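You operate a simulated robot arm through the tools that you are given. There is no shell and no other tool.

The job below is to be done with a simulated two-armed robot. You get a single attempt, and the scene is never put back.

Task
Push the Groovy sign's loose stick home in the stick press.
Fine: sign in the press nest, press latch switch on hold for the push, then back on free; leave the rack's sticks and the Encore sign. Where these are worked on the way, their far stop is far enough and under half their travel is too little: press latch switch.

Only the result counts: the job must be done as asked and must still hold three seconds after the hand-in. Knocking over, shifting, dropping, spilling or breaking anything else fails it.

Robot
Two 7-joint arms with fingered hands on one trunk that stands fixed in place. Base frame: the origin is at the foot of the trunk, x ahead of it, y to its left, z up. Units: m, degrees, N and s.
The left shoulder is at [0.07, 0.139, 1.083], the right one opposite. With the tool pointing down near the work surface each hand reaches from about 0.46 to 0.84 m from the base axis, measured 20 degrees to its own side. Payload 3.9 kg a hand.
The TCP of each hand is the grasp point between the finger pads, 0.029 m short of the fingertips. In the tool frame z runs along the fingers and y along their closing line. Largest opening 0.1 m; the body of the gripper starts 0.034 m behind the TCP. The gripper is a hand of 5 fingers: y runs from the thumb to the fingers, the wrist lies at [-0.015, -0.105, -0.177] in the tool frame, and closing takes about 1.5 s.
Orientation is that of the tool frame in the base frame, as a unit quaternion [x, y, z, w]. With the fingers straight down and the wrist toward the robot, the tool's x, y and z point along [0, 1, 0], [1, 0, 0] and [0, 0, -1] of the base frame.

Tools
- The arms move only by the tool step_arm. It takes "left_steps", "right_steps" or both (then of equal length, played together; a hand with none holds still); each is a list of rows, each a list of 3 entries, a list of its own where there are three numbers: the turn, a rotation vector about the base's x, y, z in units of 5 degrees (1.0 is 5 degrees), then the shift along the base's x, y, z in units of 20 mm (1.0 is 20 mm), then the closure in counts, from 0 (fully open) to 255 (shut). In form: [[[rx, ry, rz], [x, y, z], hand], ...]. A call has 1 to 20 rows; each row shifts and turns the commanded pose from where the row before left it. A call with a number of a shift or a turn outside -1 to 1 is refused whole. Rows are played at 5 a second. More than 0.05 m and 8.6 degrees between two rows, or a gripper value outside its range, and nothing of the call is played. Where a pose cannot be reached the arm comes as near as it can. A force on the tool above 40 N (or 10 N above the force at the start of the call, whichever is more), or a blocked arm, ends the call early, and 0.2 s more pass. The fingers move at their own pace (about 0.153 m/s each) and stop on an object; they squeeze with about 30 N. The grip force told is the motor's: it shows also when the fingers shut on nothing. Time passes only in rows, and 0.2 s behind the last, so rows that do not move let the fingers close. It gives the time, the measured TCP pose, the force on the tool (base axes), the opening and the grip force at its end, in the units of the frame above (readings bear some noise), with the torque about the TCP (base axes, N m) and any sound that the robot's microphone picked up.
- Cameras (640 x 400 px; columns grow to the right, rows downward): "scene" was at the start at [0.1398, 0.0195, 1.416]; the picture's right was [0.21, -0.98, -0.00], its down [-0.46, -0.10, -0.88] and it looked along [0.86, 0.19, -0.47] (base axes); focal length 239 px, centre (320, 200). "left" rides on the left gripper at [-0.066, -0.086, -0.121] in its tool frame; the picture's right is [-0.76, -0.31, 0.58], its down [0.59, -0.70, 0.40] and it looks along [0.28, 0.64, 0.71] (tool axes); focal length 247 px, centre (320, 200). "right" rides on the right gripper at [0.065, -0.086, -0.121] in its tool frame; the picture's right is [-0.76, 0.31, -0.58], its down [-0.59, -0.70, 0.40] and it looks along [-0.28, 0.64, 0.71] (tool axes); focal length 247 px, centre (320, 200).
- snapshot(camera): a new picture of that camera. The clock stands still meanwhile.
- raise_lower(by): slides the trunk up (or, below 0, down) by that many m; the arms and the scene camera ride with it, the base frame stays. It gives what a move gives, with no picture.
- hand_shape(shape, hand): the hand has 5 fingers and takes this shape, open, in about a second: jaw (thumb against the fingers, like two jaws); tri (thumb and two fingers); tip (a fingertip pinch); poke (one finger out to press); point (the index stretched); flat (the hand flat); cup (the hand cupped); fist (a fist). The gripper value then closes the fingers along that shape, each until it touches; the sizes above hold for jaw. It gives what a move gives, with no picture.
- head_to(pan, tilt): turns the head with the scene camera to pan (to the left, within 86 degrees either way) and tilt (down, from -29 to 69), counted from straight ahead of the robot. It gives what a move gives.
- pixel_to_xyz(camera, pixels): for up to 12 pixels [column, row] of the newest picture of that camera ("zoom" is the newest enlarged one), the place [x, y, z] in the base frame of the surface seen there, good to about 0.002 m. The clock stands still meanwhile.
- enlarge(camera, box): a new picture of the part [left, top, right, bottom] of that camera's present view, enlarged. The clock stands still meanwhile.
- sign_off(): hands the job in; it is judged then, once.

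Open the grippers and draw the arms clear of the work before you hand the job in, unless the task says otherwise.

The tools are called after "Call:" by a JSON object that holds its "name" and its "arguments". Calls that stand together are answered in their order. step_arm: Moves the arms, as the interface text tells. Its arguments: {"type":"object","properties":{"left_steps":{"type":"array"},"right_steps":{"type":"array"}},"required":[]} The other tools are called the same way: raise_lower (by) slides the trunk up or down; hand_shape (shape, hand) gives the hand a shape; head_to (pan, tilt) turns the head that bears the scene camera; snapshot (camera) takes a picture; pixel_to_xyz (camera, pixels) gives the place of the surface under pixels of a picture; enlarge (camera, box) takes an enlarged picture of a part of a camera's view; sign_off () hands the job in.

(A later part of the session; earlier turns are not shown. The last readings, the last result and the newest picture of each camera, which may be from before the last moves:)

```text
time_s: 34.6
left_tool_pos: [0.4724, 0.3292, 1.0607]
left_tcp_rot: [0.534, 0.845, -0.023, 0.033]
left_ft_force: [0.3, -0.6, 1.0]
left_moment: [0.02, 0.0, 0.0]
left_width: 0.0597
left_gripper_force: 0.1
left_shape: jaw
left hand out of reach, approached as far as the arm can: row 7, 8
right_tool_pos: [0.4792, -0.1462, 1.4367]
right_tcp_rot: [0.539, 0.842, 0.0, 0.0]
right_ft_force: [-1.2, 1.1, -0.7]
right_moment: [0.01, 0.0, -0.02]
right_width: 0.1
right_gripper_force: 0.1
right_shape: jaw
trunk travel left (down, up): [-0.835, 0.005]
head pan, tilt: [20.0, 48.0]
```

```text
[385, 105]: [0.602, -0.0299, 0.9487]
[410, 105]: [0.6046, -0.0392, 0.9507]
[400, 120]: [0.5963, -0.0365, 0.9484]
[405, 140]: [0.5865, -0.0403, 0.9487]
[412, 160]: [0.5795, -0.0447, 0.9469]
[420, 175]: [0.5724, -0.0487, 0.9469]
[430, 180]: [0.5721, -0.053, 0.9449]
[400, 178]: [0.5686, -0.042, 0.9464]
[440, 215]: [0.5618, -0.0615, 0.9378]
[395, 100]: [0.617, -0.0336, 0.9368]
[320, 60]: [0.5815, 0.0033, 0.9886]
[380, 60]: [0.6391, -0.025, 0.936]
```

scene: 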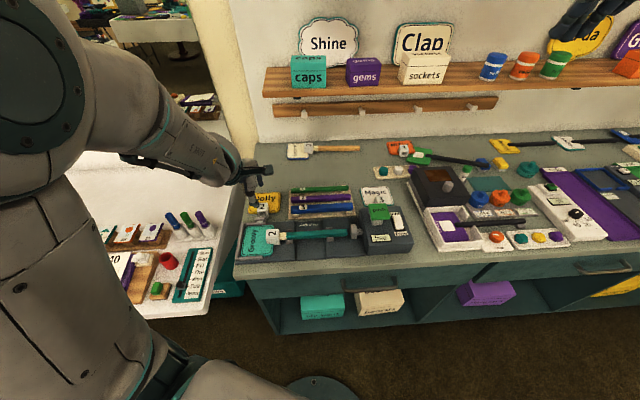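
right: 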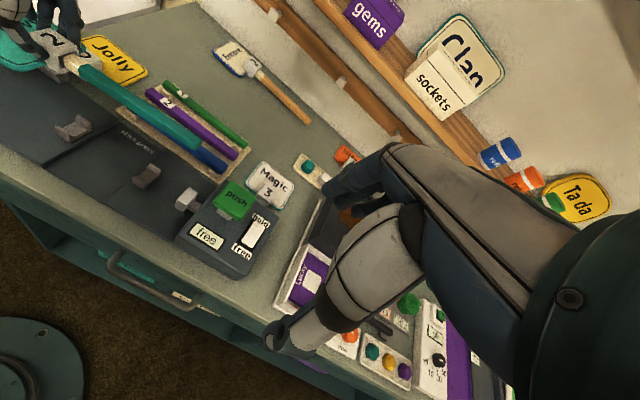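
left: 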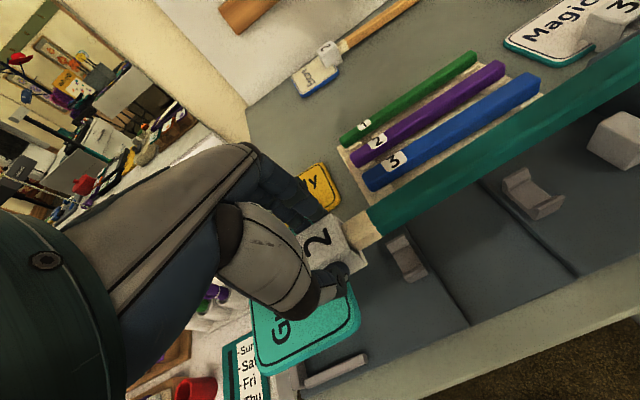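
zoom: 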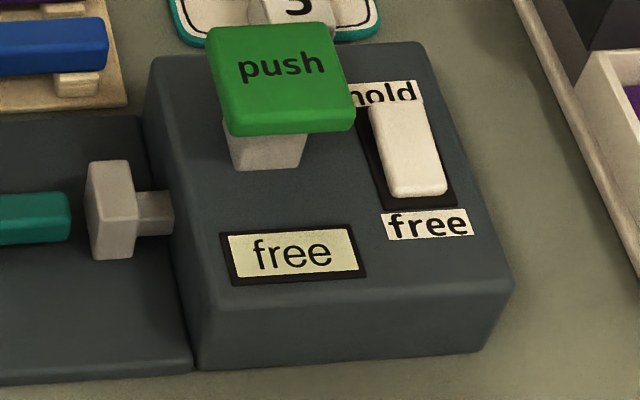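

The board rests inside the walls; the rocker's far ("hold") end is up, i.e. on free. I put the right hand into the poke shape and bring it lower to see where the fingertip is.

Call:
{"name": "hand_shape", "arguments": {"hand": "right", "shape": "poke"}}

Call:
{"name": "step_arm", "arguments": {"right_steps": [[[0, 0, 0], [0.2, 0, -1.0], 0], [[0, 0, 0], [0.2, 0, -1.0], 0], [[0, 0, 0], [0.2, 0, -1.0], 0], [[0, 0, 0], [0.2, 0, -1.0], 0], [[0, 0, 0], [0.2, 0, -1.0], 0], [[0, 0, 0], [0.2, 0, -1.0], 0], [[0, 0, 0], [0.2, 0, -1.0], 0], [[0, 0, 0], [0.2, 0, -1.0], 0], [[0, 0, 0], [0.2, 0, -1.0], 0], [[0, 0, 0], [0.2, 0, -1.0], 0], [[0, 0, 0], [0.2, 0, -1.0], 0], [[0, 0, 0], [0.2, 0, -1.0], 0], [[0, 0, 0], [0, 0, 0], 0]]}}

Call:
{"name": "snapshot", "arguments": {"camera": "scene"}}

Call:
{"name": "snapshot", "arguments": {"camera": "right"}}

```text
time_s: 35.5
left_tool_pos: [0.4729, 0.3306, 1.061]
left_tcp_rot: [0.534, 0.844, -0.023, 0.033]
left_ft_force: [0.0, 0.2, 0.1]
left_moment: [-0.01, 0.02, 0.01]
left_width: 0.0599
left_gripper_force: 0.1
left_shape: jaw
right_tool_pos: [0.4798, -0.147, 1.4365]
right_tcp_rot: [0.54, 0.842, -0.001, 0.001]
right_ft_force: [-0.7, 1.7, -0.7]
right_moment: [0.0, 0.04, -0.02]
right_width: 0.0
right_gripper_force: 0.1
right_shape: poke
trunk travel left (down, up): [-0.835, 0.005]
head pan, tilt: [20.0, 48.0]
```

```text
time_s: 38.4
left_tool_pos: [0.4733, 0.3303, 1.0604]
left_tcp_rot: [0.535, 0.844, -0.023, 0.032]
left_ft_force: [0.6, 0.2, 0.1]
left_moment: [-0.02, 0.0, 0.04]
left_width: 0.0596
left_gripper_force: 0.0
left_shape: jaw
right_tool_pos: [0.5266, -0.1468, 1.198]
right_tcp_rot: [0.539, 0.842, 0.0, -0.001]
right_ft_force: [0.8, 0.7, 0.5]
right_moment: [0.01, 0.01, 0.02]
right_width: 0.0001
right_gripper_force: 0.1
right_shape: poke
trunk travel left (down, up): [-0.835, 0.005]
head pan, tilt: [20.0, 48.0]
```

```text
taken
```

scene: 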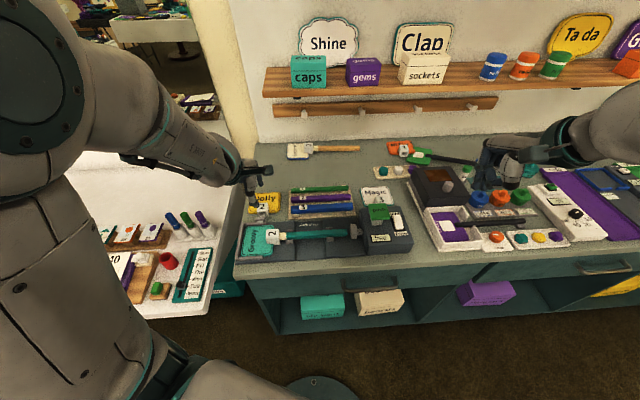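

```text
taken
```

right: 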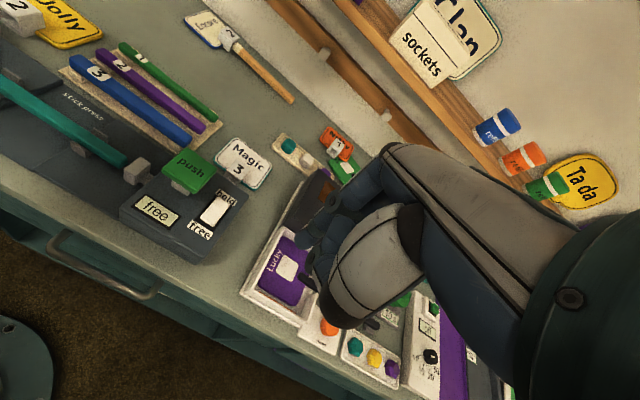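

I zoom on the right hand in the scene view to find the outstretched finger.

Call:
{"name": "enlarge", "arguments": {"camera": "scene", "box": [455, 115, 555, 200]}}

Call:
{"name": "enlarge", "arguments": {"camera": "right", "box": [260, 150, 440, 340]}}

Call:
{"name": "enlarge", "arguments": {"camera": "left", "box": [300, 0, 640, 200]}}

```text
4.71 times, centred on (505, 158) of scene
```

zoom: 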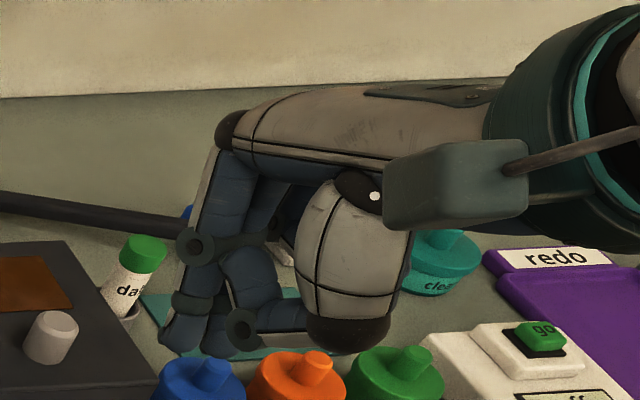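

```text
2.11 times, centred on (350, 245) of right
```

zoom: 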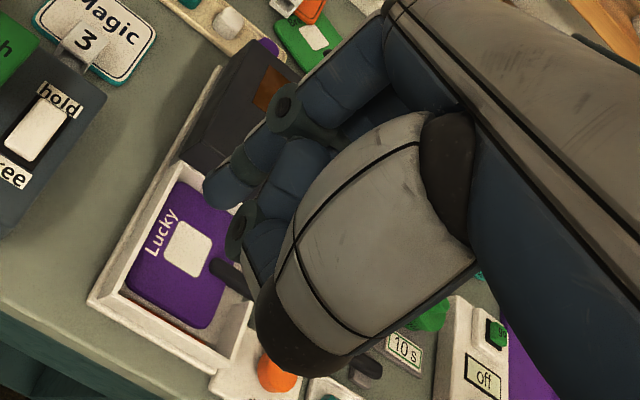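

```text
1.88 times, centred on (470, 100) of left
```

zoom: 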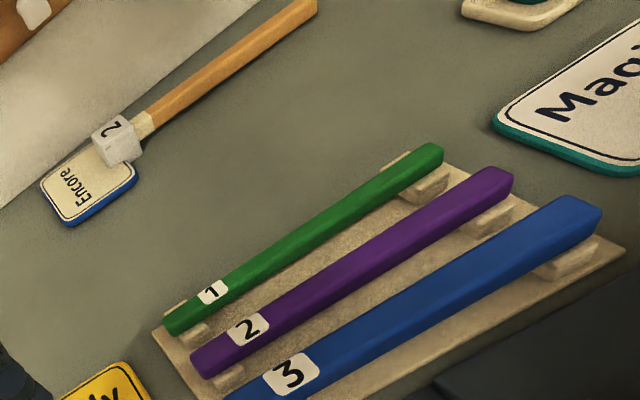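

The finger tips are near (180,340) in the scene zoom; I re-zoom and measure them against the TCP (0.527,-0.147,1.198).

Call:
{"name": "enlarge", "arguments": {"camera": "scene", "box": [470, 135, 550, 200]}}

Call:
{"name": "pixel_to_xyz", "arguments": {"camera": "zoom", "pixels": [[160, 290], [165, 270], [140, 285], [175, 240], [215, 300], [235, 305], [260, 280], [330, 300], [350, 300], [400, 290], [165, 180], [250, 220]]}}

```text
6.15 times, centred on (510, 168) of scene
```

zoom: 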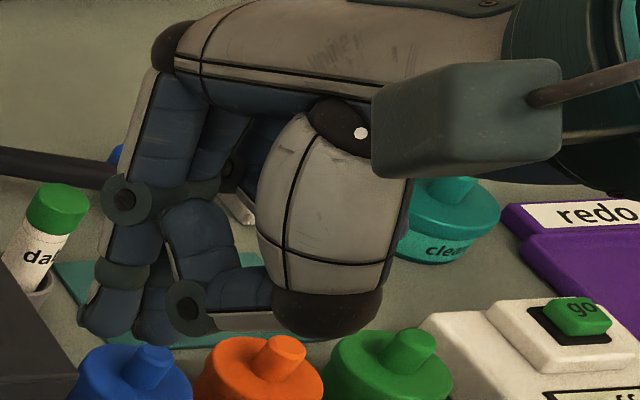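

```text
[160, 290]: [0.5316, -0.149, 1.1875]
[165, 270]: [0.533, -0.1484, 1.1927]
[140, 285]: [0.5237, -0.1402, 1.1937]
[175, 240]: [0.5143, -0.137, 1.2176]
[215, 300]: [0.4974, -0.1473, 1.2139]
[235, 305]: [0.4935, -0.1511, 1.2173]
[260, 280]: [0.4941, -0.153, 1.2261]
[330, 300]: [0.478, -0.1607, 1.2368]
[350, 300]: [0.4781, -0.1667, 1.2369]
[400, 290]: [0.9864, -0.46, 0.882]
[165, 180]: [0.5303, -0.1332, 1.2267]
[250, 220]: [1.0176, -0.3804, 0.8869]
```

I query the leftmost finger's tip near (105,325) and its neighbour near (150,330).

Call:
{"name": "pixel_to_xyz", "arguments": {"camera": "zoom", "pixels": [[105, 320], [105, 333], [90, 320], [125, 320], [115, 300], [150, 330], [160, 325], [120, 240], [128, 200], [140, 120], [185, 290], [120, 275]]}}

```text
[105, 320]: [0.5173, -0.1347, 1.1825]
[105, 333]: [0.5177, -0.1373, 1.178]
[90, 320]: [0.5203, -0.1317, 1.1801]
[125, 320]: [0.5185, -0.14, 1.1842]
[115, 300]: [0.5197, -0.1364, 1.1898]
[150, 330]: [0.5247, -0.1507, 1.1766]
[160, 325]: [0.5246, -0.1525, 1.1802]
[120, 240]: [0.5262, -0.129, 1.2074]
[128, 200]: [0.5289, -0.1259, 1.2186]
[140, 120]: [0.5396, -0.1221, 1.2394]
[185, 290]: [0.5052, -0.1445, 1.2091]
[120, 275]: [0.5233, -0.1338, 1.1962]
```

In poke, both index (x≈+0.012) and middle (x≈-0.003) tips reach down about equally. I try the "point" shape to compare.

Call:
{"name": "hand_shape", "arguments": {"hand": "right", "shape": "point"}}

Call:
{"name": "enlarge", "arguments": {"camera": "scene", "box": [450, 125, 550, 200]}}

Call:
{"name": "enlarge", "arguments": {"camera": "right", "box": [220, 130, 440, 340]}}

```text
time_s: 39.2
left_tool_pos: [0.473, 0.3299, 1.0598]
left_tcp_rot: [0.534, 0.844, -0.023, 0.033]
left_ft_force: [-0.3, -0.6, 0.6]
left_moment: [0.02, 0.03, -0.02]
left_width: 0.0596
left_gripper_force: 0.1
left_shape: jaw
right_tool_pos: [0.5264, -0.1475, 1.1971]
right_tcp_rot: [0.539, 0.842, -0.001, 0.0]
right_ft_force: [0.1, -0.7, 0.0]
right_moment: [-0.01, -0.04, -0.02]
right_width: 0.0
right_gripper_force: 0.1
right_shape: point
trunk travel left (down, up): [-0.835, 0.005]
head pan, tilt: [20.0, 48.0]
```

```text
5.33 times, centred on (500, 162) of scene
```

zoom: 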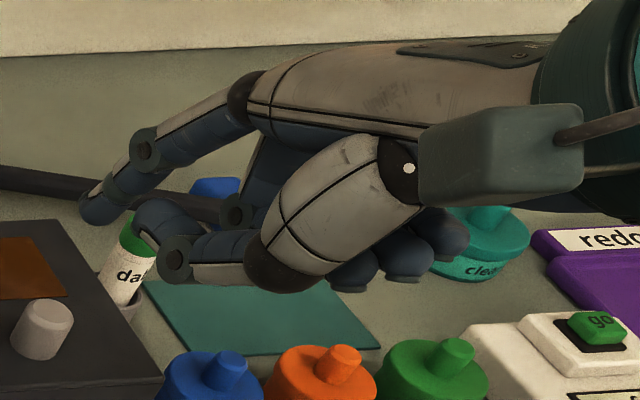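

```text
1.90 times, centred on (330, 235) of right
```

zoom: 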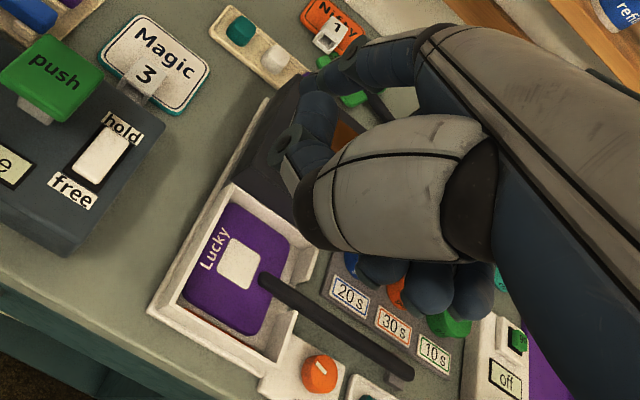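

"Point" stretches the index forward, not down, so I go back to poke (index braced by the thumb, tips ~22 mm below TCP) and move above the rocker's far ("hold") end.

Call:
{"name": "hand_shape", "arguments": {"hand": "right", "shape": "poke"}}

Call:
{"name": "step_arm", "arguments": {"right_steps": [[[0, 0, 0], [0.61, 0.89, -0.5], 0], [[0, 0, 0], [0.61, 0.89, -0.5], 0], [[0, 0, 0], [0.61, 0.89, -0.5], 0], [[0, 0, 0], [0.61, 0.89, -0.5], 0], [[0, 0, 0], [0.61, 0.89, -0.5], 0], [[0, 0, 0], [0.6, 0.88, -0.5], 0], [[0, 0, 0], [0, 0, -1.0], 0], [[0, 0, 0], [0, 0, -1.0], 0], [[0, 0, 0], [0, 0, -1.0], 0], [[0, 0, 0], [0, 0, -1.0], 0], [[0, 0, 0], [0, 0, -0.8], 0], [[0, 0, 0], [0, 0, -0.8], 0], [[0, 0, 0], [0, 0, 0], 0]]}}

Call:
{"name": "enlarge", "arguments": {"camera": "scene", "box": [345, 170, 445, 260]}}

Call:
{"name": "snapshot", "arguments": {"camera": "right"}}

```text
time_s: 40.1
left_tool_pos: [0.4733, 0.3299, 1.0606]
left_tcp_rot: [0.535, 0.844, -0.023, 0.033]
left_ft_force: [0.4, 0.4, -0.5]
left_moment: [0.02, -0.01, 0.01]
left_width: 0.0598
left_gripper_force: 0.0
left_shape: jaw
right_tool_pos: [0.5261, -0.1466, 1.1975]
right_tcp_rot: [0.54, 0.842, 0.0, 0.0]
right_ft_force: [-0.2, 0.2, -0.8]
right_moment: [-0.01, -0.02, -0.01]
right_width: 0.0
right_gripper_force: 0.1
right_shape: poke
trunk travel left (down, up): [-0.835, 0.005]
head pan, tilt: [20.0, 48.0]
```

```text
time_s: 43.0
left_tool_pos: [0.4724, 0.3288, 1.0607]
left_tcp_rot: [0.535, 0.844, -0.023, 0.033]
left_ft_force: [0.6, 0.8, -0.6]
left_moment: [0.0, 0.0, 0.0]
left_width: 0.06
left_gripper_force: 0.1
left_shape: jaw
right_tool_pos: [0.5989, -0.0401, 1.0258]
right_tcp_rot: [0.54, 0.842, 0.0, 0.0]
right_ft_force: [0.0, -0.4, -0.4]
right_moment: [-0.01, -0.03, 0.0]
right_width: 0.0002
right_gripper_force: 0.0
right_shape: poke
trunk travel left (down, up): [-0.835, 0.005]
head pan, tilt: [20.0, 48.0]
```

```text
4.44 times, centred on (395, 215) of scene
```

zoom: 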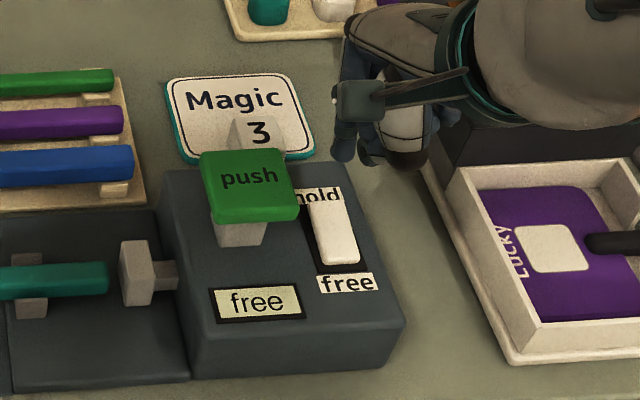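

```text
taken
```

right: 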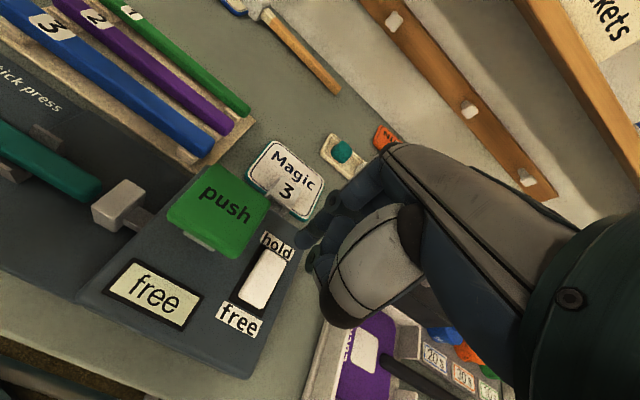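

I measure the fingertip positions here for an accurate approach to the rocker.

Call:
{"name": "enlarge", "arguments": {"camera": "scene", "box": [405, 170, 455, 215]}}

Call:
{"name": "pixel_to_xyz", "arguments": {"camera": "zoom", "pixels": [[150, 310], [155, 325], [140, 310], [175, 310], [210, 325], [220, 330], [195, 320], [170, 270], [280, 320], [300, 330]]}}

Call:
{"name": "enlarge", "arguments": {"camera": "right", "box": [220, 150, 400, 340]}}

```text
8.89 times, centred on (430, 192) of scene
```

zoom: 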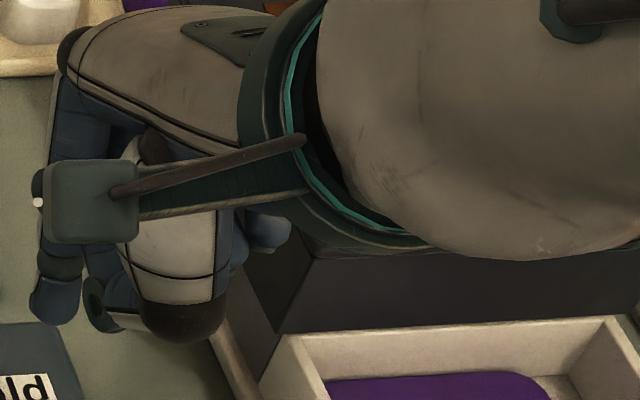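

```text
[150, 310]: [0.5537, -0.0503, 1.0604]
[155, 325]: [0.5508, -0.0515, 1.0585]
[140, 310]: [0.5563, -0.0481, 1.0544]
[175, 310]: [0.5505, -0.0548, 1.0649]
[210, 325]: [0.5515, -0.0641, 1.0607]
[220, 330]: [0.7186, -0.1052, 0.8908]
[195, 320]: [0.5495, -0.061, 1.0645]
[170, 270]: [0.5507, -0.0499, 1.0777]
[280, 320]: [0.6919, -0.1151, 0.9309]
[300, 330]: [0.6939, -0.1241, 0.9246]
```

```text
2.11 times, centred on (310, 245) of right
```

zoom: 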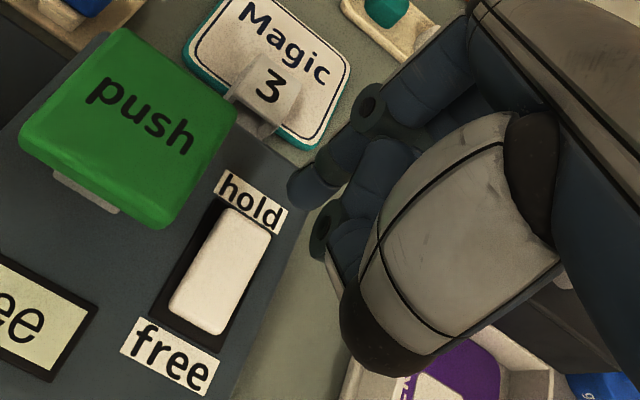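

I measure the index tip and the rocker in the right-camera zoom.

Call:
{"name": "pixel_to_xyz", "arguments": {"camera": "zoom", "pixels": [[303, 190], [297, 182], [310, 205], [325, 160], [325, 235], [318, 225], [245, 215], [265, 240], [180, 300], [205, 330], [235, 225], [215, 290]]}}

```text
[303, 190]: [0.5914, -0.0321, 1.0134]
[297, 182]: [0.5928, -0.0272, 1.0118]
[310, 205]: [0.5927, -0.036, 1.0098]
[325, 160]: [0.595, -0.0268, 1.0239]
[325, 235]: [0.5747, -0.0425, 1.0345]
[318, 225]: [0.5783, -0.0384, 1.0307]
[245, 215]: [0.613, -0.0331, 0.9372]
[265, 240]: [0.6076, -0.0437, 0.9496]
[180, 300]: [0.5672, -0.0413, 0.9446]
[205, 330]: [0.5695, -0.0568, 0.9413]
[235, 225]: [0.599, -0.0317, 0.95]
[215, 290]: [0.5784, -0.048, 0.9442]
```

Index tip centre is about (0.596,-0.029), bottom z≈1.004; the hold end of the rocker is at about (0.5986,-0.0367,0.950). I shift over and descend 44 mm.

Call:
{"name": "step_arm", "arguments": {"right_steps": [[[0, 0, 0], [0.12, -0.37, -0.5], 0], [[0, 0, 0], [0, 0, -0.6], 0], [[0, 0, 0], [0, 0, -0.6], 0], [[0, 0, 0], [0, 0, -0.5], 0], [[0, 0, 0], [0, 0, 0], 0]]}}

Call:
{"name": "enlarge", "arguments": {"camera": "right", "box": [220, 150, 400, 340]}}

Call:
{"name": "enlarge", "arguments": {"camera": "scene", "box": [365, 180, 445, 240]}}

```text
time_s: 44.1
left_tool_pos: [0.4734, 0.331, 1.0618]
left_tcp_rot: [0.534, 0.844, -0.022, 0.033]
left_ft_force: [-0.6, -0.4, -0.3]
left_moment: [-0.03, -0.01, -0.01]
left_width: 0.0597
left_gripper_force: 0.1
left_shape: jaw
right_tool_pos: [0.6015, -0.0485, 0.9822]
right_tcp_rot: [0.54, 0.842, 0.0, 0.0]
right_ft_force: [-0.2, 0.1, -0.5]
right_moment: [-0.05, -0.02, 0.0]
right_width: 0.0
right_gripper_force: 0.0
right_shape: poke
trunk travel left (down, up): [-0.835, 0.005]
head pan, tilt: [20.0, 48.0]
```

```text
2.11 times, centred on (310, 245) of right
```

zoom: 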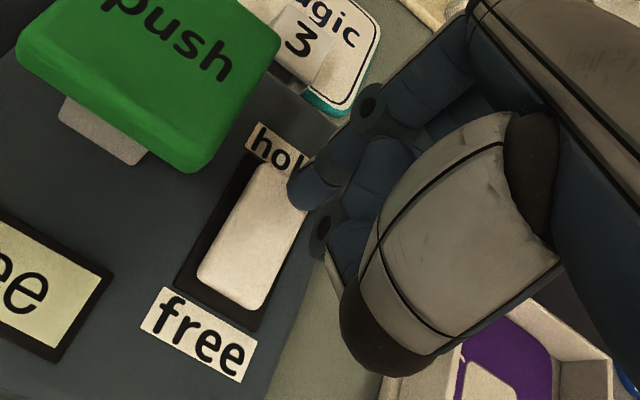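

```text
6.67 times, centred on (405, 210) of scene
```

zoom: 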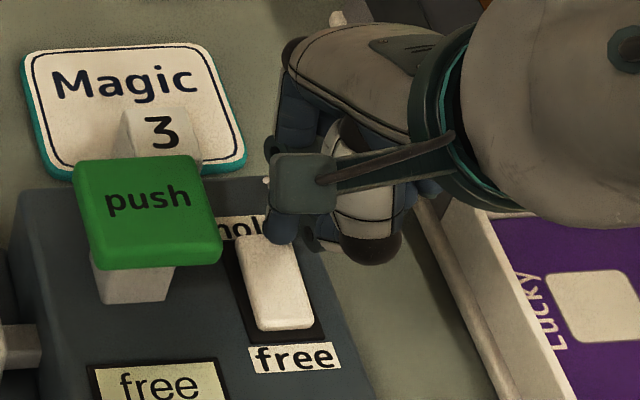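

The index tip is hovering over the far end; I check its exact place, then press in small steps.

Call:
{"name": "pixel_to_xyz", "arguments": {"camera": "zoom", "pixels": [[283, 240], [272, 235], [293, 237], [283, 225], [250, 245], [300, 260], [262, 240], [285, 320]]}}

Call:
{"name": "step_arm", "arguments": {"right_steps": [[[0, 0, 0], [0, 0, -0.2], 0], [[0, 0, 0], [0, 0, 0], 0]]}}

```text
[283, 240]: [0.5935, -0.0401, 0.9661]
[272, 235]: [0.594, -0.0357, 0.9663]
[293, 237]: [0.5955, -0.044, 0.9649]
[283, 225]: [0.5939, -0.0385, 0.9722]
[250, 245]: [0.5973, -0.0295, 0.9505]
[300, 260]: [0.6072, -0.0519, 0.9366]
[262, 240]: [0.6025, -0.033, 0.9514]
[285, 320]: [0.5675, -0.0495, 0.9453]
```

```text
time_s: 44.8
left_tool_pos: [0.4727, 0.3305, 1.0607]
left_tcp_rot: [0.534, 0.845, -0.023, 0.033]
left_ft_force: [0.6, -0.8, 0.6]
left_moment: [0.02, -0.01, 0.0]
left_width: 0.0597
left_gripper_force: 0.1
left_shape: jaw
right_tool_pos: [0.602, -0.0474, 0.9776]
right_tcp_rot: [0.54, 0.842, 0.001, 0.0]
right_ft_force: [0.5, 0.1, 0.4]
right_moment: [0.0, -0.01, 0.0]
right_width: 0.0003
right_gripper_force: 0.0
right_shape: poke
trunk travel left (down, up): [-0.835, 0.005]
head pan, tilt: [20.0, 48.0]
```

Tip is at u≈0.286, centre v≈0.528, still ~5 mm above the rocker. I press down in 3 mm steps.

Call:
{"name": "step_arm", "arguments": {"right_steps": [[[0, 0, 0], [0, 0, -0.15], 0], [[0, 0, 0], [0, 0, -0.15], 0], [[0, 0, 0], [0, 0, -0.1], 0], [[0, 0, 0], [0, 0, 0], 0]]}}

Call:
{"name": "enlarge", "arguments": {"camera": "right", "box": [170, 150, 400, 370]}}

Call:
{"name": "enlarge", "arguments": {"camera": "scene", "box": [345, 180, 445, 255]}}

```text
time_s: 45.8
left_tool_pos: [0.4724, 0.3288, 1.0615]
left_tcp_rot: [0.535, 0.844, -0.023, 0.034]
left_ft_force: [-0.2, 0.0, -0.5]
left_moment: [0.01, 0.03, 0.01]
left_width: 0.0599
left_gripper_force: 0.0
left_shape: jaw
right_tool_pos: [0.6027, -0.0489, 0.9699]
right_tcp_rot: [0.539, 0.842, 0.002, 0.002]
right_ft_force: [0.1, -1.3, 9.7]
right_moment: [0.05, -0.05, -0.03]
right_width: 0.0002
right_gripper_force: 0.0
right_shape: poke
trunk travel left (down, up): [-0.835, 0.005]
head pan, tilt: [20.0, 48.0]
```

```text
1.82 times, centred on (285, 260) of right
```

zoom: 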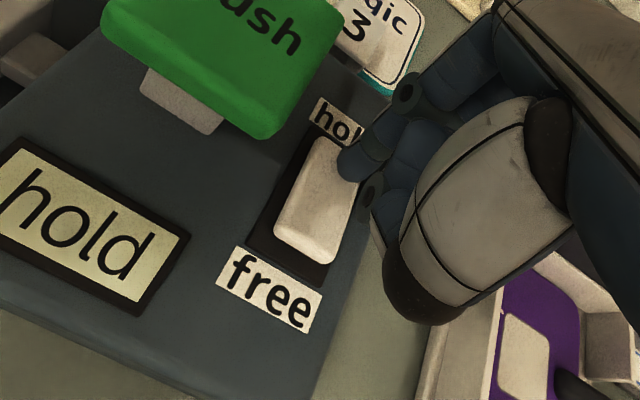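

```text
5.33 times, centred on (395, 218) of scene
```

zoom: 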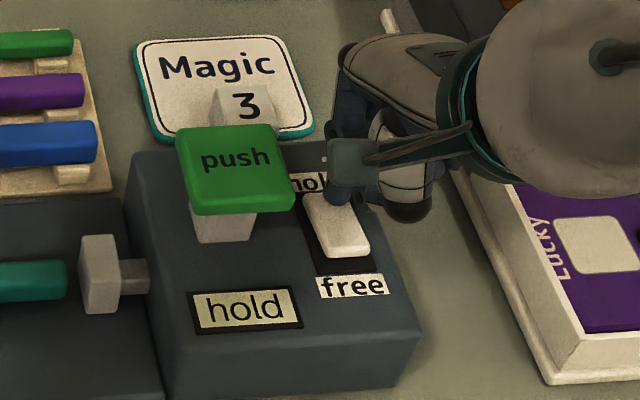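

The display changed to "hold" with 9.7 N on the finger. I press 1–2 mm more to be sure of the stop, then lift off.

Call:
{"name": "step_arm", "arguments": {"right_steps": [[[0, 0, 0], [0, 0, -0.1], 0], [[0, 0, 0], [0, 0, 0], 0]]}}

Call:
{"name": "step_arm", "arguments": {"right_steps": [[[0, 0, 0], [0, 0, 0.5], 0], [[0, 0, 0], [0, 0, 0.8], 0], [[0, 0, 0], [0, 0, 1.0], 0], [[0, 0, 0], [0, 0, 1.0], 0], [[0, 0, 0], [0, 0, 0], 0]]}}

Call:
{"name": "enlarge", "arguments": {"camera": "scene", "box": [345, 180, 445, 255]}}

Call:
{"name": "enlarge", "arguments": {"camera": "right", "box": [100, 130, 360, 370]}}

```text
time_s: 46.4
left_tool_pos: [0.4706, 0.33, 1.0621]
left_tcp_rot: [0.535, 0.844, -0.023, 0.034]
left_ft_force: [0.1, 0.1, 0.4]
left_moment: [0.01, 0.01, 0.0]
left_width: 0.0598
left_gripper_force: 0.0
left_shape: jaw
right_tool_pos: [0.6038, -0.0484, 0.9708]
right_tcp_rot: [0.54, 0.842, 0.003, 0.003]
right_ft_force: [1.9, -1.7, 21.3]
right_moment: [0.15, -0.1, -0.02]
right_width: 0.0003
right_gripper_force: 0.0
right_shape: poke
trunk travel left (down, up): [-0.835, 0.005]
head pan, tilt: [20.0, 48.0]
```

```text
time_s: 47.5
left_tool_pos: [0.4737, 0.3305, 1.0612]
left_tcp_rot: [0.534, 0.844, -0.023, 0.032]
left_ft_force: [0.0, 0.9, 0.3]
left_moment: [-0.02, 0.0, 0.03]
left_width: 0.0597
left_gripper_force: 0.0
left_shape: jaw
right_tool_pos: [0.6026, -0.0479, 1.0342]
right_tcp_rot: [0.54, 0.842, 0.0, 0.0]
right_ft_force: [-0.2, 0.5, -0.5]
right_moment: [0.03, -0.01, 0.0]
right_width: 0.0001
right_gripper_force: 0.1
right_shape: poke
trunk travel left (down, up): [-0.835, 0.005]
head pan, tilt: [20.0, 48.0]
```

```text
5.33 times, centred on (395, 218) of scene
```

zoom: 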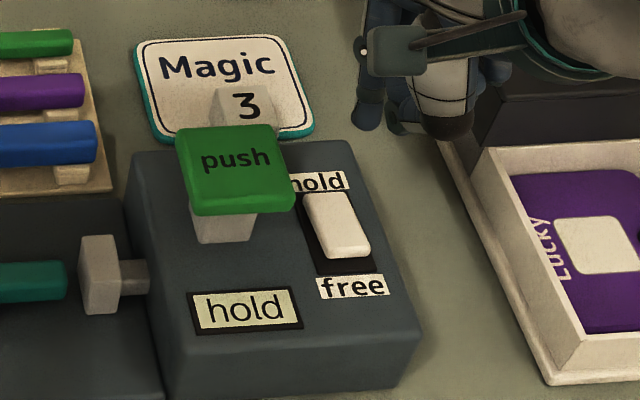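

```text
1.67 times, centred on (230, 250) of right
```

zoom: 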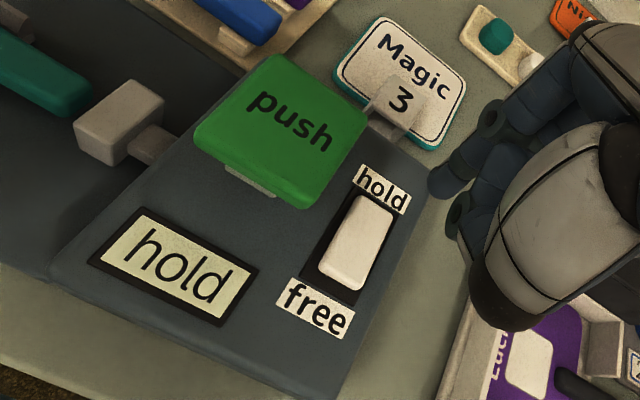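

The latch stays on "hold". Next I get the push pad's centre and corners, and the index tip, from this picture.

Call:
{"name": "pixel_to_xyz", "arguments": {"camera": "zoom", "pixels": [[280, 130], [268, 58], [365, 115], [305, 195], [198, 128], [435, 185], [430, 175], [250, 185], [120, 130], [150, 145]]}}

```text
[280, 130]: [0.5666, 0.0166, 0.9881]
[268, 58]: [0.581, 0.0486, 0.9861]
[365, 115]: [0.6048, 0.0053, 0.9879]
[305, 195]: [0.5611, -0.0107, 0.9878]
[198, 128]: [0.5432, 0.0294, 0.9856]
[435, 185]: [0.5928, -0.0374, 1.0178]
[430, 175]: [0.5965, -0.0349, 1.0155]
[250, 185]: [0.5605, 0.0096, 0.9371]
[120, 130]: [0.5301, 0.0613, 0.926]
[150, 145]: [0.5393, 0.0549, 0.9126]
```

Pad centre ≈(0.572,0.018,0.988). I move the fingertip over it at the present height.

Call:
{"name": "step_arm", "arguments": {"right_steps": [[[0, 0, 0], [-0.38, 0.76, 0.2], 0], [[0, 0, 0], [-0.38, 0.76, 0], 0], [[0, 0, 0], [-0.38, 0.76, 0], 0], [[0, 0, 0], [-0.37, 0.76, 0], 0], [[0, 0, 0], [0, 0, -0.5], 0], [[0, 0, 0], [0, 0, 0], 0]]}}

Call:
{"name": "enlarge", "arguments": {"camera": "scene", "box": [335, 170, 435, 245]}}

Call:
{"name": "enlarge", "arguments": {"camera": "right", "box": [100, 100, 400, 340]}}

```text
time_s: 49.0
left_tool_pos: [0.4731, 0.3293, 1.0605]
left_tcp_rot: [0.535, 0.844, -0.023, 0.033]
left_ft_force: [0.5, -0.3, 0.1]
left_moment: [-0.02, 0.01, 0.0]
left_width: 0.0598
left_gripper_force: 0.0
left_shape: jaw
right_tool_pos: [0.571, 0.0114, 1.0263]
right_tcp_rot: [0.54, 0.842, 0.0, -0.001]
right_ft_force: [-0.1, -0.5, -0.4]
right_moment: [0.02, -0.01, -0.01]
right_width: 0.0002
right_gripper_force: 0.0
right_shape: poke
trunk travel left (down, up): [-0.835, 0.005]
head pan, tilt: [20.0, 48.0]
```

```text
5.33 times, centred on (385, 208) of scene
```

zoom: 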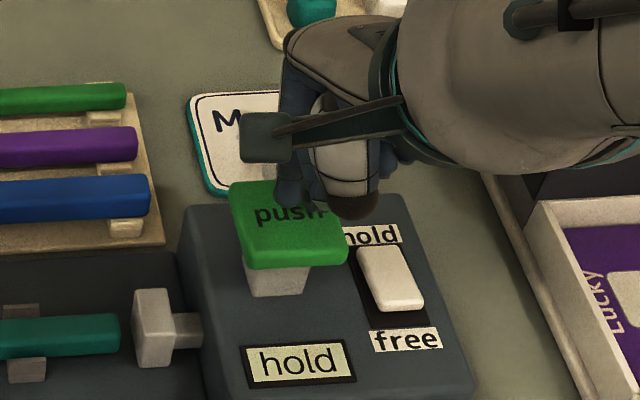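

```text
1.67 times, centred on (250, 220) of right
```

zoom: 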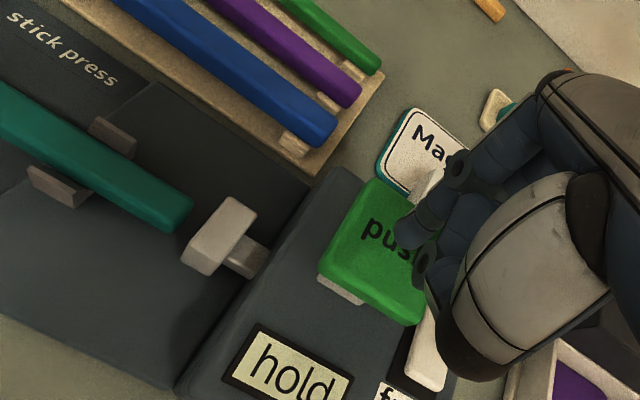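

The fingertip is over the pad centre. I press down: first to contact, then on in small steps while reading the force.

Call:
{"name": "step_arm", "arguments": {"right_steps": [[[0, 0, 0], [0, 0, -0.5], 0], [[0, 0, 0], [0, 0, -0.25], 0], [[0, 0, 0], [0, 0, -0.25], 0], [[0, 0, 0], [0, 0, -0.25], 0], [[0, 0, 0], [0, 0, 0], 0]]}}

Call:
{"name": "enlarge", "arguments": {"camera": "scene", "box": [305, 180, 435, 265]}}

```text
time_s: 50.1
left_tool_pos: [0.4717, 0.3297, 1.0613]
left_tcp_rot: [0.534, 0.844, -0.022, 0.033]
left_ft_force: [0.0, -0.9, 0.2]
left_moment: [0.0, 0.05, -0.01]
left_width: 0.06
left_gripper_force: 0.1
left_shape: jaw
right_tool_pos: [0.5727, 0.0126, 1.0029]
right_tcp_rot: [0.539, 0.842, 0.0, 0.0]
right_ft_force: [-1.4, -0.1, 4.9]
right_moment: [-0.04, -0.01, -0.03]
right_width: 0.0003
right_gripper_force: 0.1
right_shape: poke
trunk travel left (down, up): [-0.835, 0.005]
head pan, tilt: [20.0, 48.0]
```

```text
4.71 times, centred on (370, 222) of scene
```

zoom: 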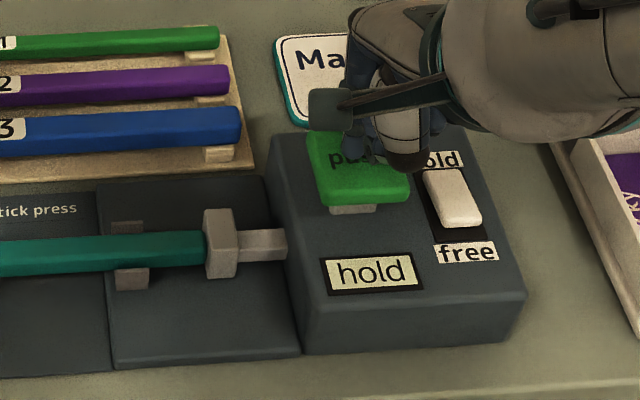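

The ram advanced and now meets the stick end, at only 5 N. I keep pressing down in small steps.

Call:
{"name": "step_arm", "arguments": {"right_steps": [[[0, 0, 0], [0, 0, -0.2], 0], [[0, 0, 0], [0, 0, -0.2], 0], [[0, 0, 0], [0, 0, -0.2], 0], [[0, 0, 0], [0, 0, 0], 0]]}}

Call:
{"name": "enlarge", "arguments": {"camera": "scene", "box": [225, 185, 435, 285]}}

```text
time_s: 51.1
left_tool_pos: [0.4724, 0.3297, 1.0603]
left_tcp_rot: [0.534, 0.845, -0.022, 0.033]
left_ft_force: [0.5, 0.3, -0.5]
left_moment: [0.01, 0.05, -0.03]
left_width: 0.0598
left_gripper_force: 0.0
left_shape: jaw
right_tool_pos: [0.5711, 0.0124, 0.9903]
right_tcp_rot: [0.538, 0.843, -0.001, 0.0]
right_ft_force: [0.6, -0.5, 4.2]
right_moment: [-0.07, -0.01, -0.03]
right_width: 0.0002
right_gripper_force: 0.1
right_shape: poke
trunk travel left (down, up): [-0.835, 0.005]
head pan, tilt: [20.0, 48.0]
```

```text
3.05 times, centred on (330, 235) of scene
```

zoom: 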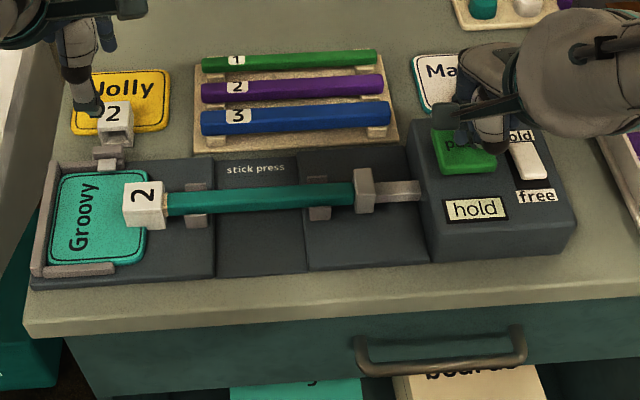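

Most of the cream tip is gone into the socket. I keep pressing in 3 mm steps to the stop.

Call:
{"name": "step_arm", "arguments": {"right_steps": [[[0, 0, 0], [0, 0, -0.15], 0], [[0, 0, 0], [0, 0, -0.15], 0], [[0, 0, 0], [0, 0, 0], 0]]}}

Call:
{"name": "enlarge", "arguments": {"camera": "scene", "box": [225, 185, 435, 285]}}

Call:
{"name": "enlarge", "arguments": {"camera": "scene", "box": [230, 220, 310, 270]}}

```text
time_s: 52.0
left_tool_pos: [0.4724, 0.3292, 1.0599]
left_tcp_rot: [0.535, 0.844, -0.023, 0.033]
left_ft_force: [0.5, -0.4, 0.4]
left_moment: [0.02, 0.04, 0.02]
left_width: 0.0598
left_gripper_force: 0.2
left_shape: jaw
right_tool_pos: [0.5722, 0.0139, 0.9841]
right_tcp_rot: [0.539, 0.842, -0.001, 0.0]
right_ft_force: [0.6, -1.4, 5.9]
right_moment: [-0.1, -0.02, 0.01]
right_width: 0.0001
right_gripper_force: 0.1
right_shape: poke
trunk travel left (down, up): [-0.835, 0.005]
head pan, tilt: [20.0, 48.0]
```

```text
3.05 times, centred on (330, 235) of scene
```

zoom: 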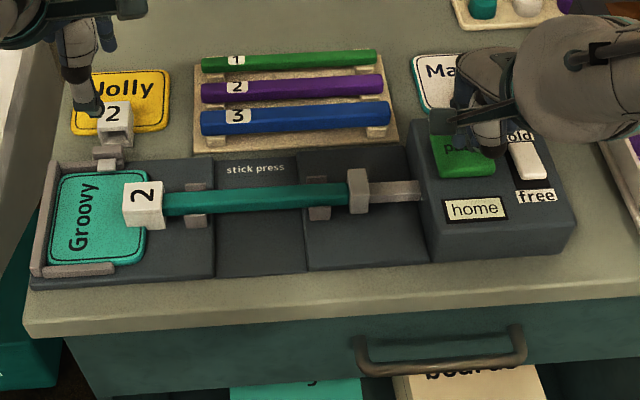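

```text
8.00 times, centred on (270, 245) of scene
```

zoom: 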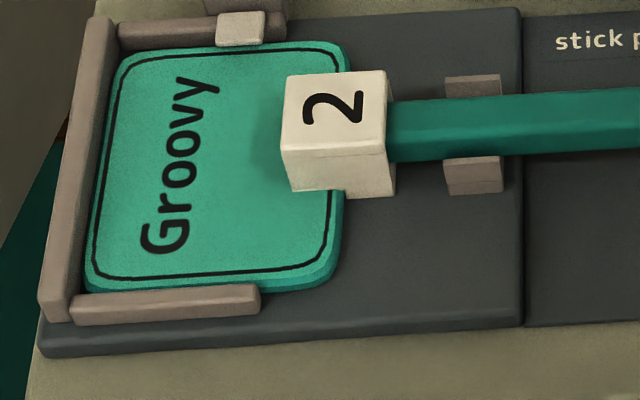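

The display reads "home": the stick is fully in and a pad has clamped the board. I lift the finger off the push pad.

Call:
{"name": "step_arm", "arguments": {"right_steps": [[[0, 0, 0], [0, 0, 0.3], 0], [[0, 0, 0], [0, 0, 0.5], 0], [[0, 0, 0], [0, 0, 0.8], 0], [[0, 0, 0], [0, 0, 0.8], 0], [[0, 0, 0], [0, 0, 0.5], 0], [[0, 0, 0], [0, 0, 0], 0]]}}

Call:
{"name": "enlarge", "arguments": {"camera": "scene", "box": [225, 185, 435, 285]}}

Call:
{"name": "enlarge", "arguments": {"camera": "scene", "box": [345, 190, 435, 255]}}

```text
time_s: 53.4
left_tool_pos: [0.4728, 0.3302, 1.06]
left_tcp_rot: [0.533, 0.845, -0.023, 0.033]
left_ft_force: [-0.3, -0.6, 0.5]
left_moment: [-0.02, 0.05, -0.03]
left_width: 0.0599
left_gripper_force: 0.1
left_shape: jaw
right_tool_pos: [0.5736, 0.0117, 1.044]
right_tcp_rot: [0.539, 0.842, 0.0, 0.0]
right_ft_force: [-0.4, -0.1, -0.1]
right_moment: [-0.01, 0.01, 0.02]
right_width: 0.0
right_gripper_force: 0.1
right_shape: poke
trunk travel left (down, up): [-0.835, 0.005]
head pan, tilt: [20.0, 48.0]
```

```text
3.05 times, centred on (330, 235) of scene
```

zoom: 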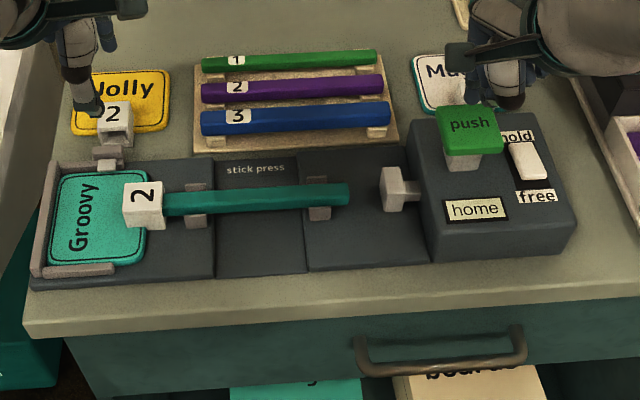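

```text
6.15 times, centred on (390, 222) of scene
```

zoom: 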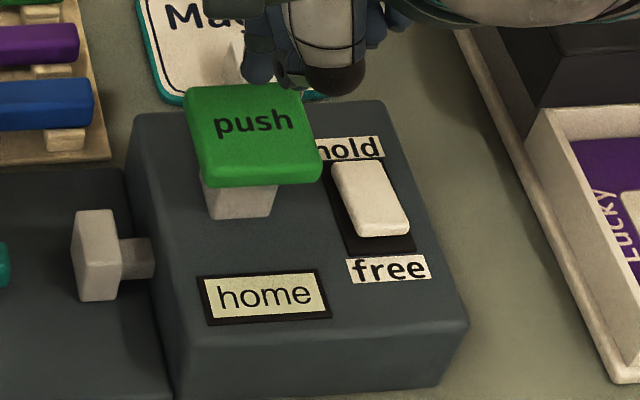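

The ram has retracted and the display keeps "home". Now I move over the rocker's near ("free") end and come down above it.

Call:
{"name": "step_arm", "arguments": {"right_steps": [[[0, 0, 0], [0.09, -0.89, 0], 0], [[0, 0, 0], [0.09, -0.89, 0], 0], [[0, 0, 0], [0.09, -0.89, 0], 0], [[0, 0, 0], [0.1, -0.88, 0], 0], [[0, 0, 0], [0, 0, -0.8], 0], [[0, 0, 0], [0, 0, -0.8], 0], [[0, 0, 0], [0, 0, -0.8], 0], [[0, 0, 0], [0, 0, -0.6], 0], [[0, 0, 0], [0, 0, 0], 0]]}}

Call:
{"name": "enlarge", "arguments": {"camera": "scene", "box": [365, 190, 445, 250]}}

Call:
{"name": "pixel_to_xyz", "arguments": {"camera": "zoom", "pixels": [[255, 255], [265, 262], [275, 262], [245, 260], [260, 230], [230, 210], [250, 200], [300, 290]]}}

Call:
{"name": "enlarge", "arguments": {"camera": "right", "box": [170, 100, 400, 340]}}

```text
time_s: 55.4
left_tool_pos: [0.4709, 0.3293, 1.0623]
left_tcp_rot: [0.534, 0.844, -0.024, 0.033]
left_ft_force: [0.6, 0.1, -0.1]
left_moment: [-0.03, 0.01, -0.07]
left_width: 0.06
left_gripper_force: 0.1
left_shape: jaw
right_tool_pos: [0.5806, -0.0577, 0.9829]
right_tcp_rot: [0.539, 0.842, 0.001, 0.0]
right_ft_force: [-0.1, -0.6, 0.5]
right_moment: [0.01, 0.01, -0.02]
right_width: 0.0
right_gripper_force: 0.1
right_shape: poke
trunk travel left (down, up): [-0.835, 0.005]
head pan, tilt: [20.0, 48.0]
```

```text
6.67 times, centred on (405, 220) of scene
```

zoom: 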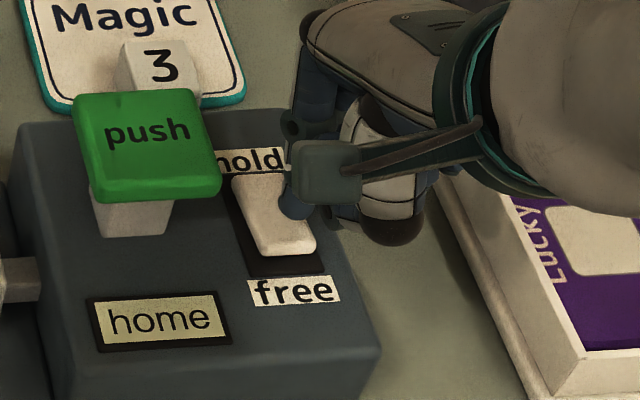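

```text
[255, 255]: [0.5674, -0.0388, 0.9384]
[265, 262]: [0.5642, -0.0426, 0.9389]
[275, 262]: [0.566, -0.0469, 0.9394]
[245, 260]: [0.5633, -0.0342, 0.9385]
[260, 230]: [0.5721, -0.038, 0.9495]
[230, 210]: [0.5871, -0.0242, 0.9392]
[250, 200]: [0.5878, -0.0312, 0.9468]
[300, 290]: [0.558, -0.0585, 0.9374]
```

```text
1.67 times, centred on (285, 220) of right
```

zoom: 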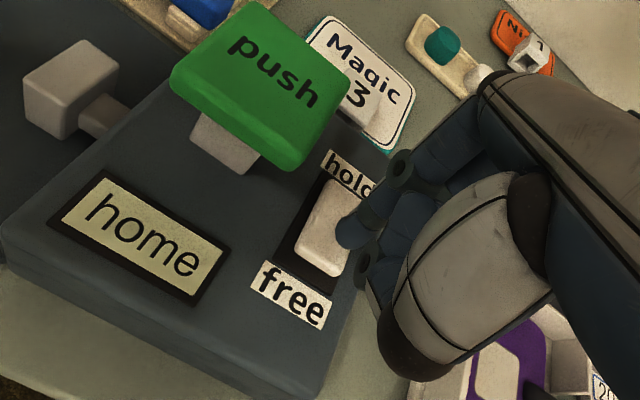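

I check the tip's place relative to the rocker's near end in a fresh scene zoom.

Call:
{"name": "enlarge", "arguments": {"camera": "scene", "box": [385, 200, 425, 235]}}

Call:
{"name": "pixel_to_xyz", "arguments": {"camera": "zoom", "pixels": [[225, 165], [230, 185], [215, 170], [240, 175], [150, 100], [180, 240], [260, 240], [200, 200], [170, 255], [260, 255]]}}

```text
11.43 times, centred on (405, 218) of scene
```

zoom: 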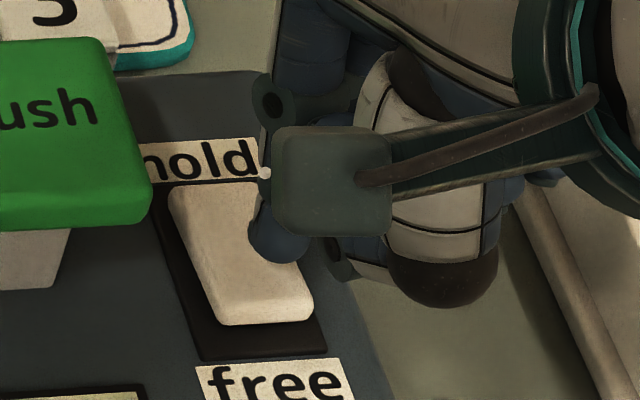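

```text
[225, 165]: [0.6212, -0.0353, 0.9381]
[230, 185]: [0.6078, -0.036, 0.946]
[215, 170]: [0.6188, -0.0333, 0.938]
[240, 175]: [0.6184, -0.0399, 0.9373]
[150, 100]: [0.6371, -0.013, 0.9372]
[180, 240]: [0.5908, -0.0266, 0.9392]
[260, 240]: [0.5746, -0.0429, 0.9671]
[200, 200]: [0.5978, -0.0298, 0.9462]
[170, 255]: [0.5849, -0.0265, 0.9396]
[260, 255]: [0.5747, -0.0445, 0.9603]
```

The tip centre is only ~7 mm from the pivot, so I shift 6 mm nearer (−v) and then press down in 3 mm steps.

Call:
{"name": "step_arm", "arguments": {"right_steps": [[[0, 0, 0], [-0.27, -0.13, 0], 0], [[0, 0, 0], [0, 0, -0.25], 0], [[0, 0, 0], [0, 0, -0.15], 0], [[0, 0, 0], [0, 0, -0.15], 0], [[0, 0, 0], [0, 0, -0.1], 0], [[0, 0, 0], [0, 0, 0], 0]]}}

Call:
{"name": "enlarge", "arguments": {"camera": "scene", "box": [345, 190, 435, 255]}}

```text
time_s: 56.8
left_tool_pos: [0.4715, 0.3301, 1.0616]
left_tcp_rot: [0.535, 0.844, -0.023, 0.034]
left_ft_force: [-0.6, -0.7, 0.5]
left_moment: [-0.02, 0.01, 0.04]
left_width: 0.06
left_gripper_force: 0.1
left_shape: jaw
right_tool_pos: [0.5745, -0.0602, 0.9728]
right_tcp_rot: [0.539, 0.842, 0.002, 0.0]
right_ft_force: [1.8, 0.3, 10.1]
right_moment: [0.05, -0.03, -0.02]
right_width: 0.0
right_gripper_force: 0.1
right_shape: poke
trunk travel left (down, up): [-0.835, 0.005]
head pan, tilt: [20.0, 48.0]
```

```text
6.15 times, centred on (390, 222) of scene
```

zoom: 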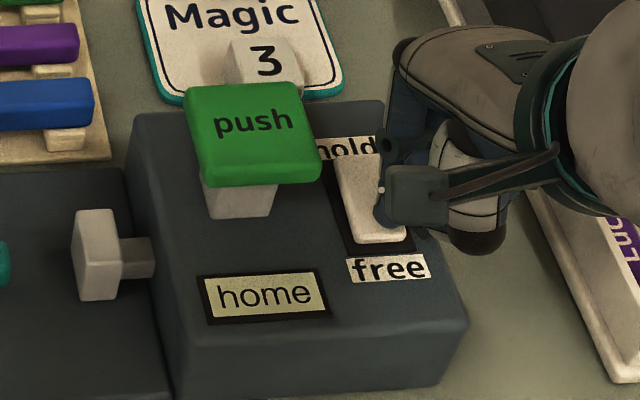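

10 N at z 0.973; the rocker seems partly moved. I press 3 mm further, watching the force.

Call:
{"name": "step_arm", "arguments": {"right_steps": [[[0, 0, 0], [0, 0, -0.08], 0], [[0, 0, 0], [0, 0, -0.08], 0], [[0, 0, 0], [0, 0, 0], 0]]}}

Call:
{"name": "enlarge", "arguments": {"camera": "scene", "box": [345, 190, 435, 255]}}

Call:
{"name": "enlarge", "arguments": {"camera": "right", "box": [170, 100, 400, 340]}}

```text
time_s: 57.5
left_tool_pos: [0.4708, 0.3299, 1.0619]
left_tcp_rot: [0.534, 0.844, -0.022, 0.034]
left_ft_force: [0.9, 0.5, 0.3]
left_moment: [0.05, 0.0, 0.01]
left_width: 0.0598
left_gripper_force: 0.2
left_shape: jaw
right_tool_pos: [0.5739, -0.061, 0.9704]
right_tcp_rot: [0.541, 0.841, 0.004, 0.005]
right_ft_force: [6.1, -3.6, 29.1]
right_moment: [0.05, -0.23, -0.08]
right_width: 0.0001
right_gripper_force: 0.0
right_shape: poke
trunk travel left (down, up): [-0.835, 0.005]
head pan, tilt: [20.0, 48.0]
```

```text
6.15 times, centred on (390, 222) of scene
```

zoom: 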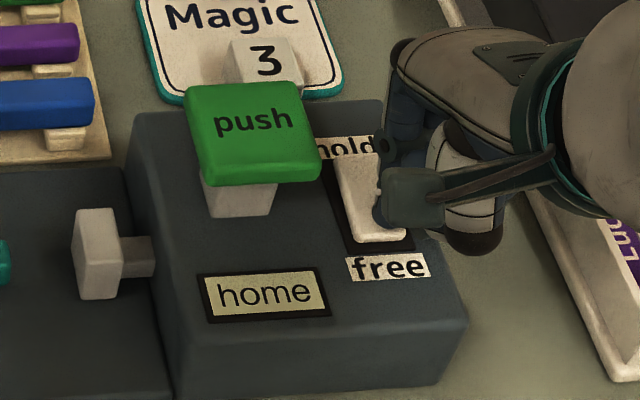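

```text
1.67 times, centred on (285, 220) of right
```

zoom: 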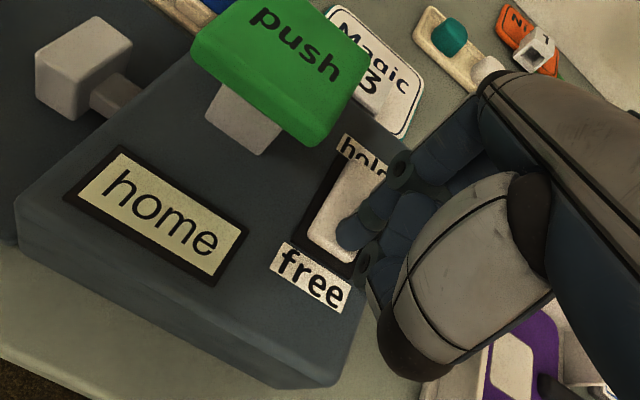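

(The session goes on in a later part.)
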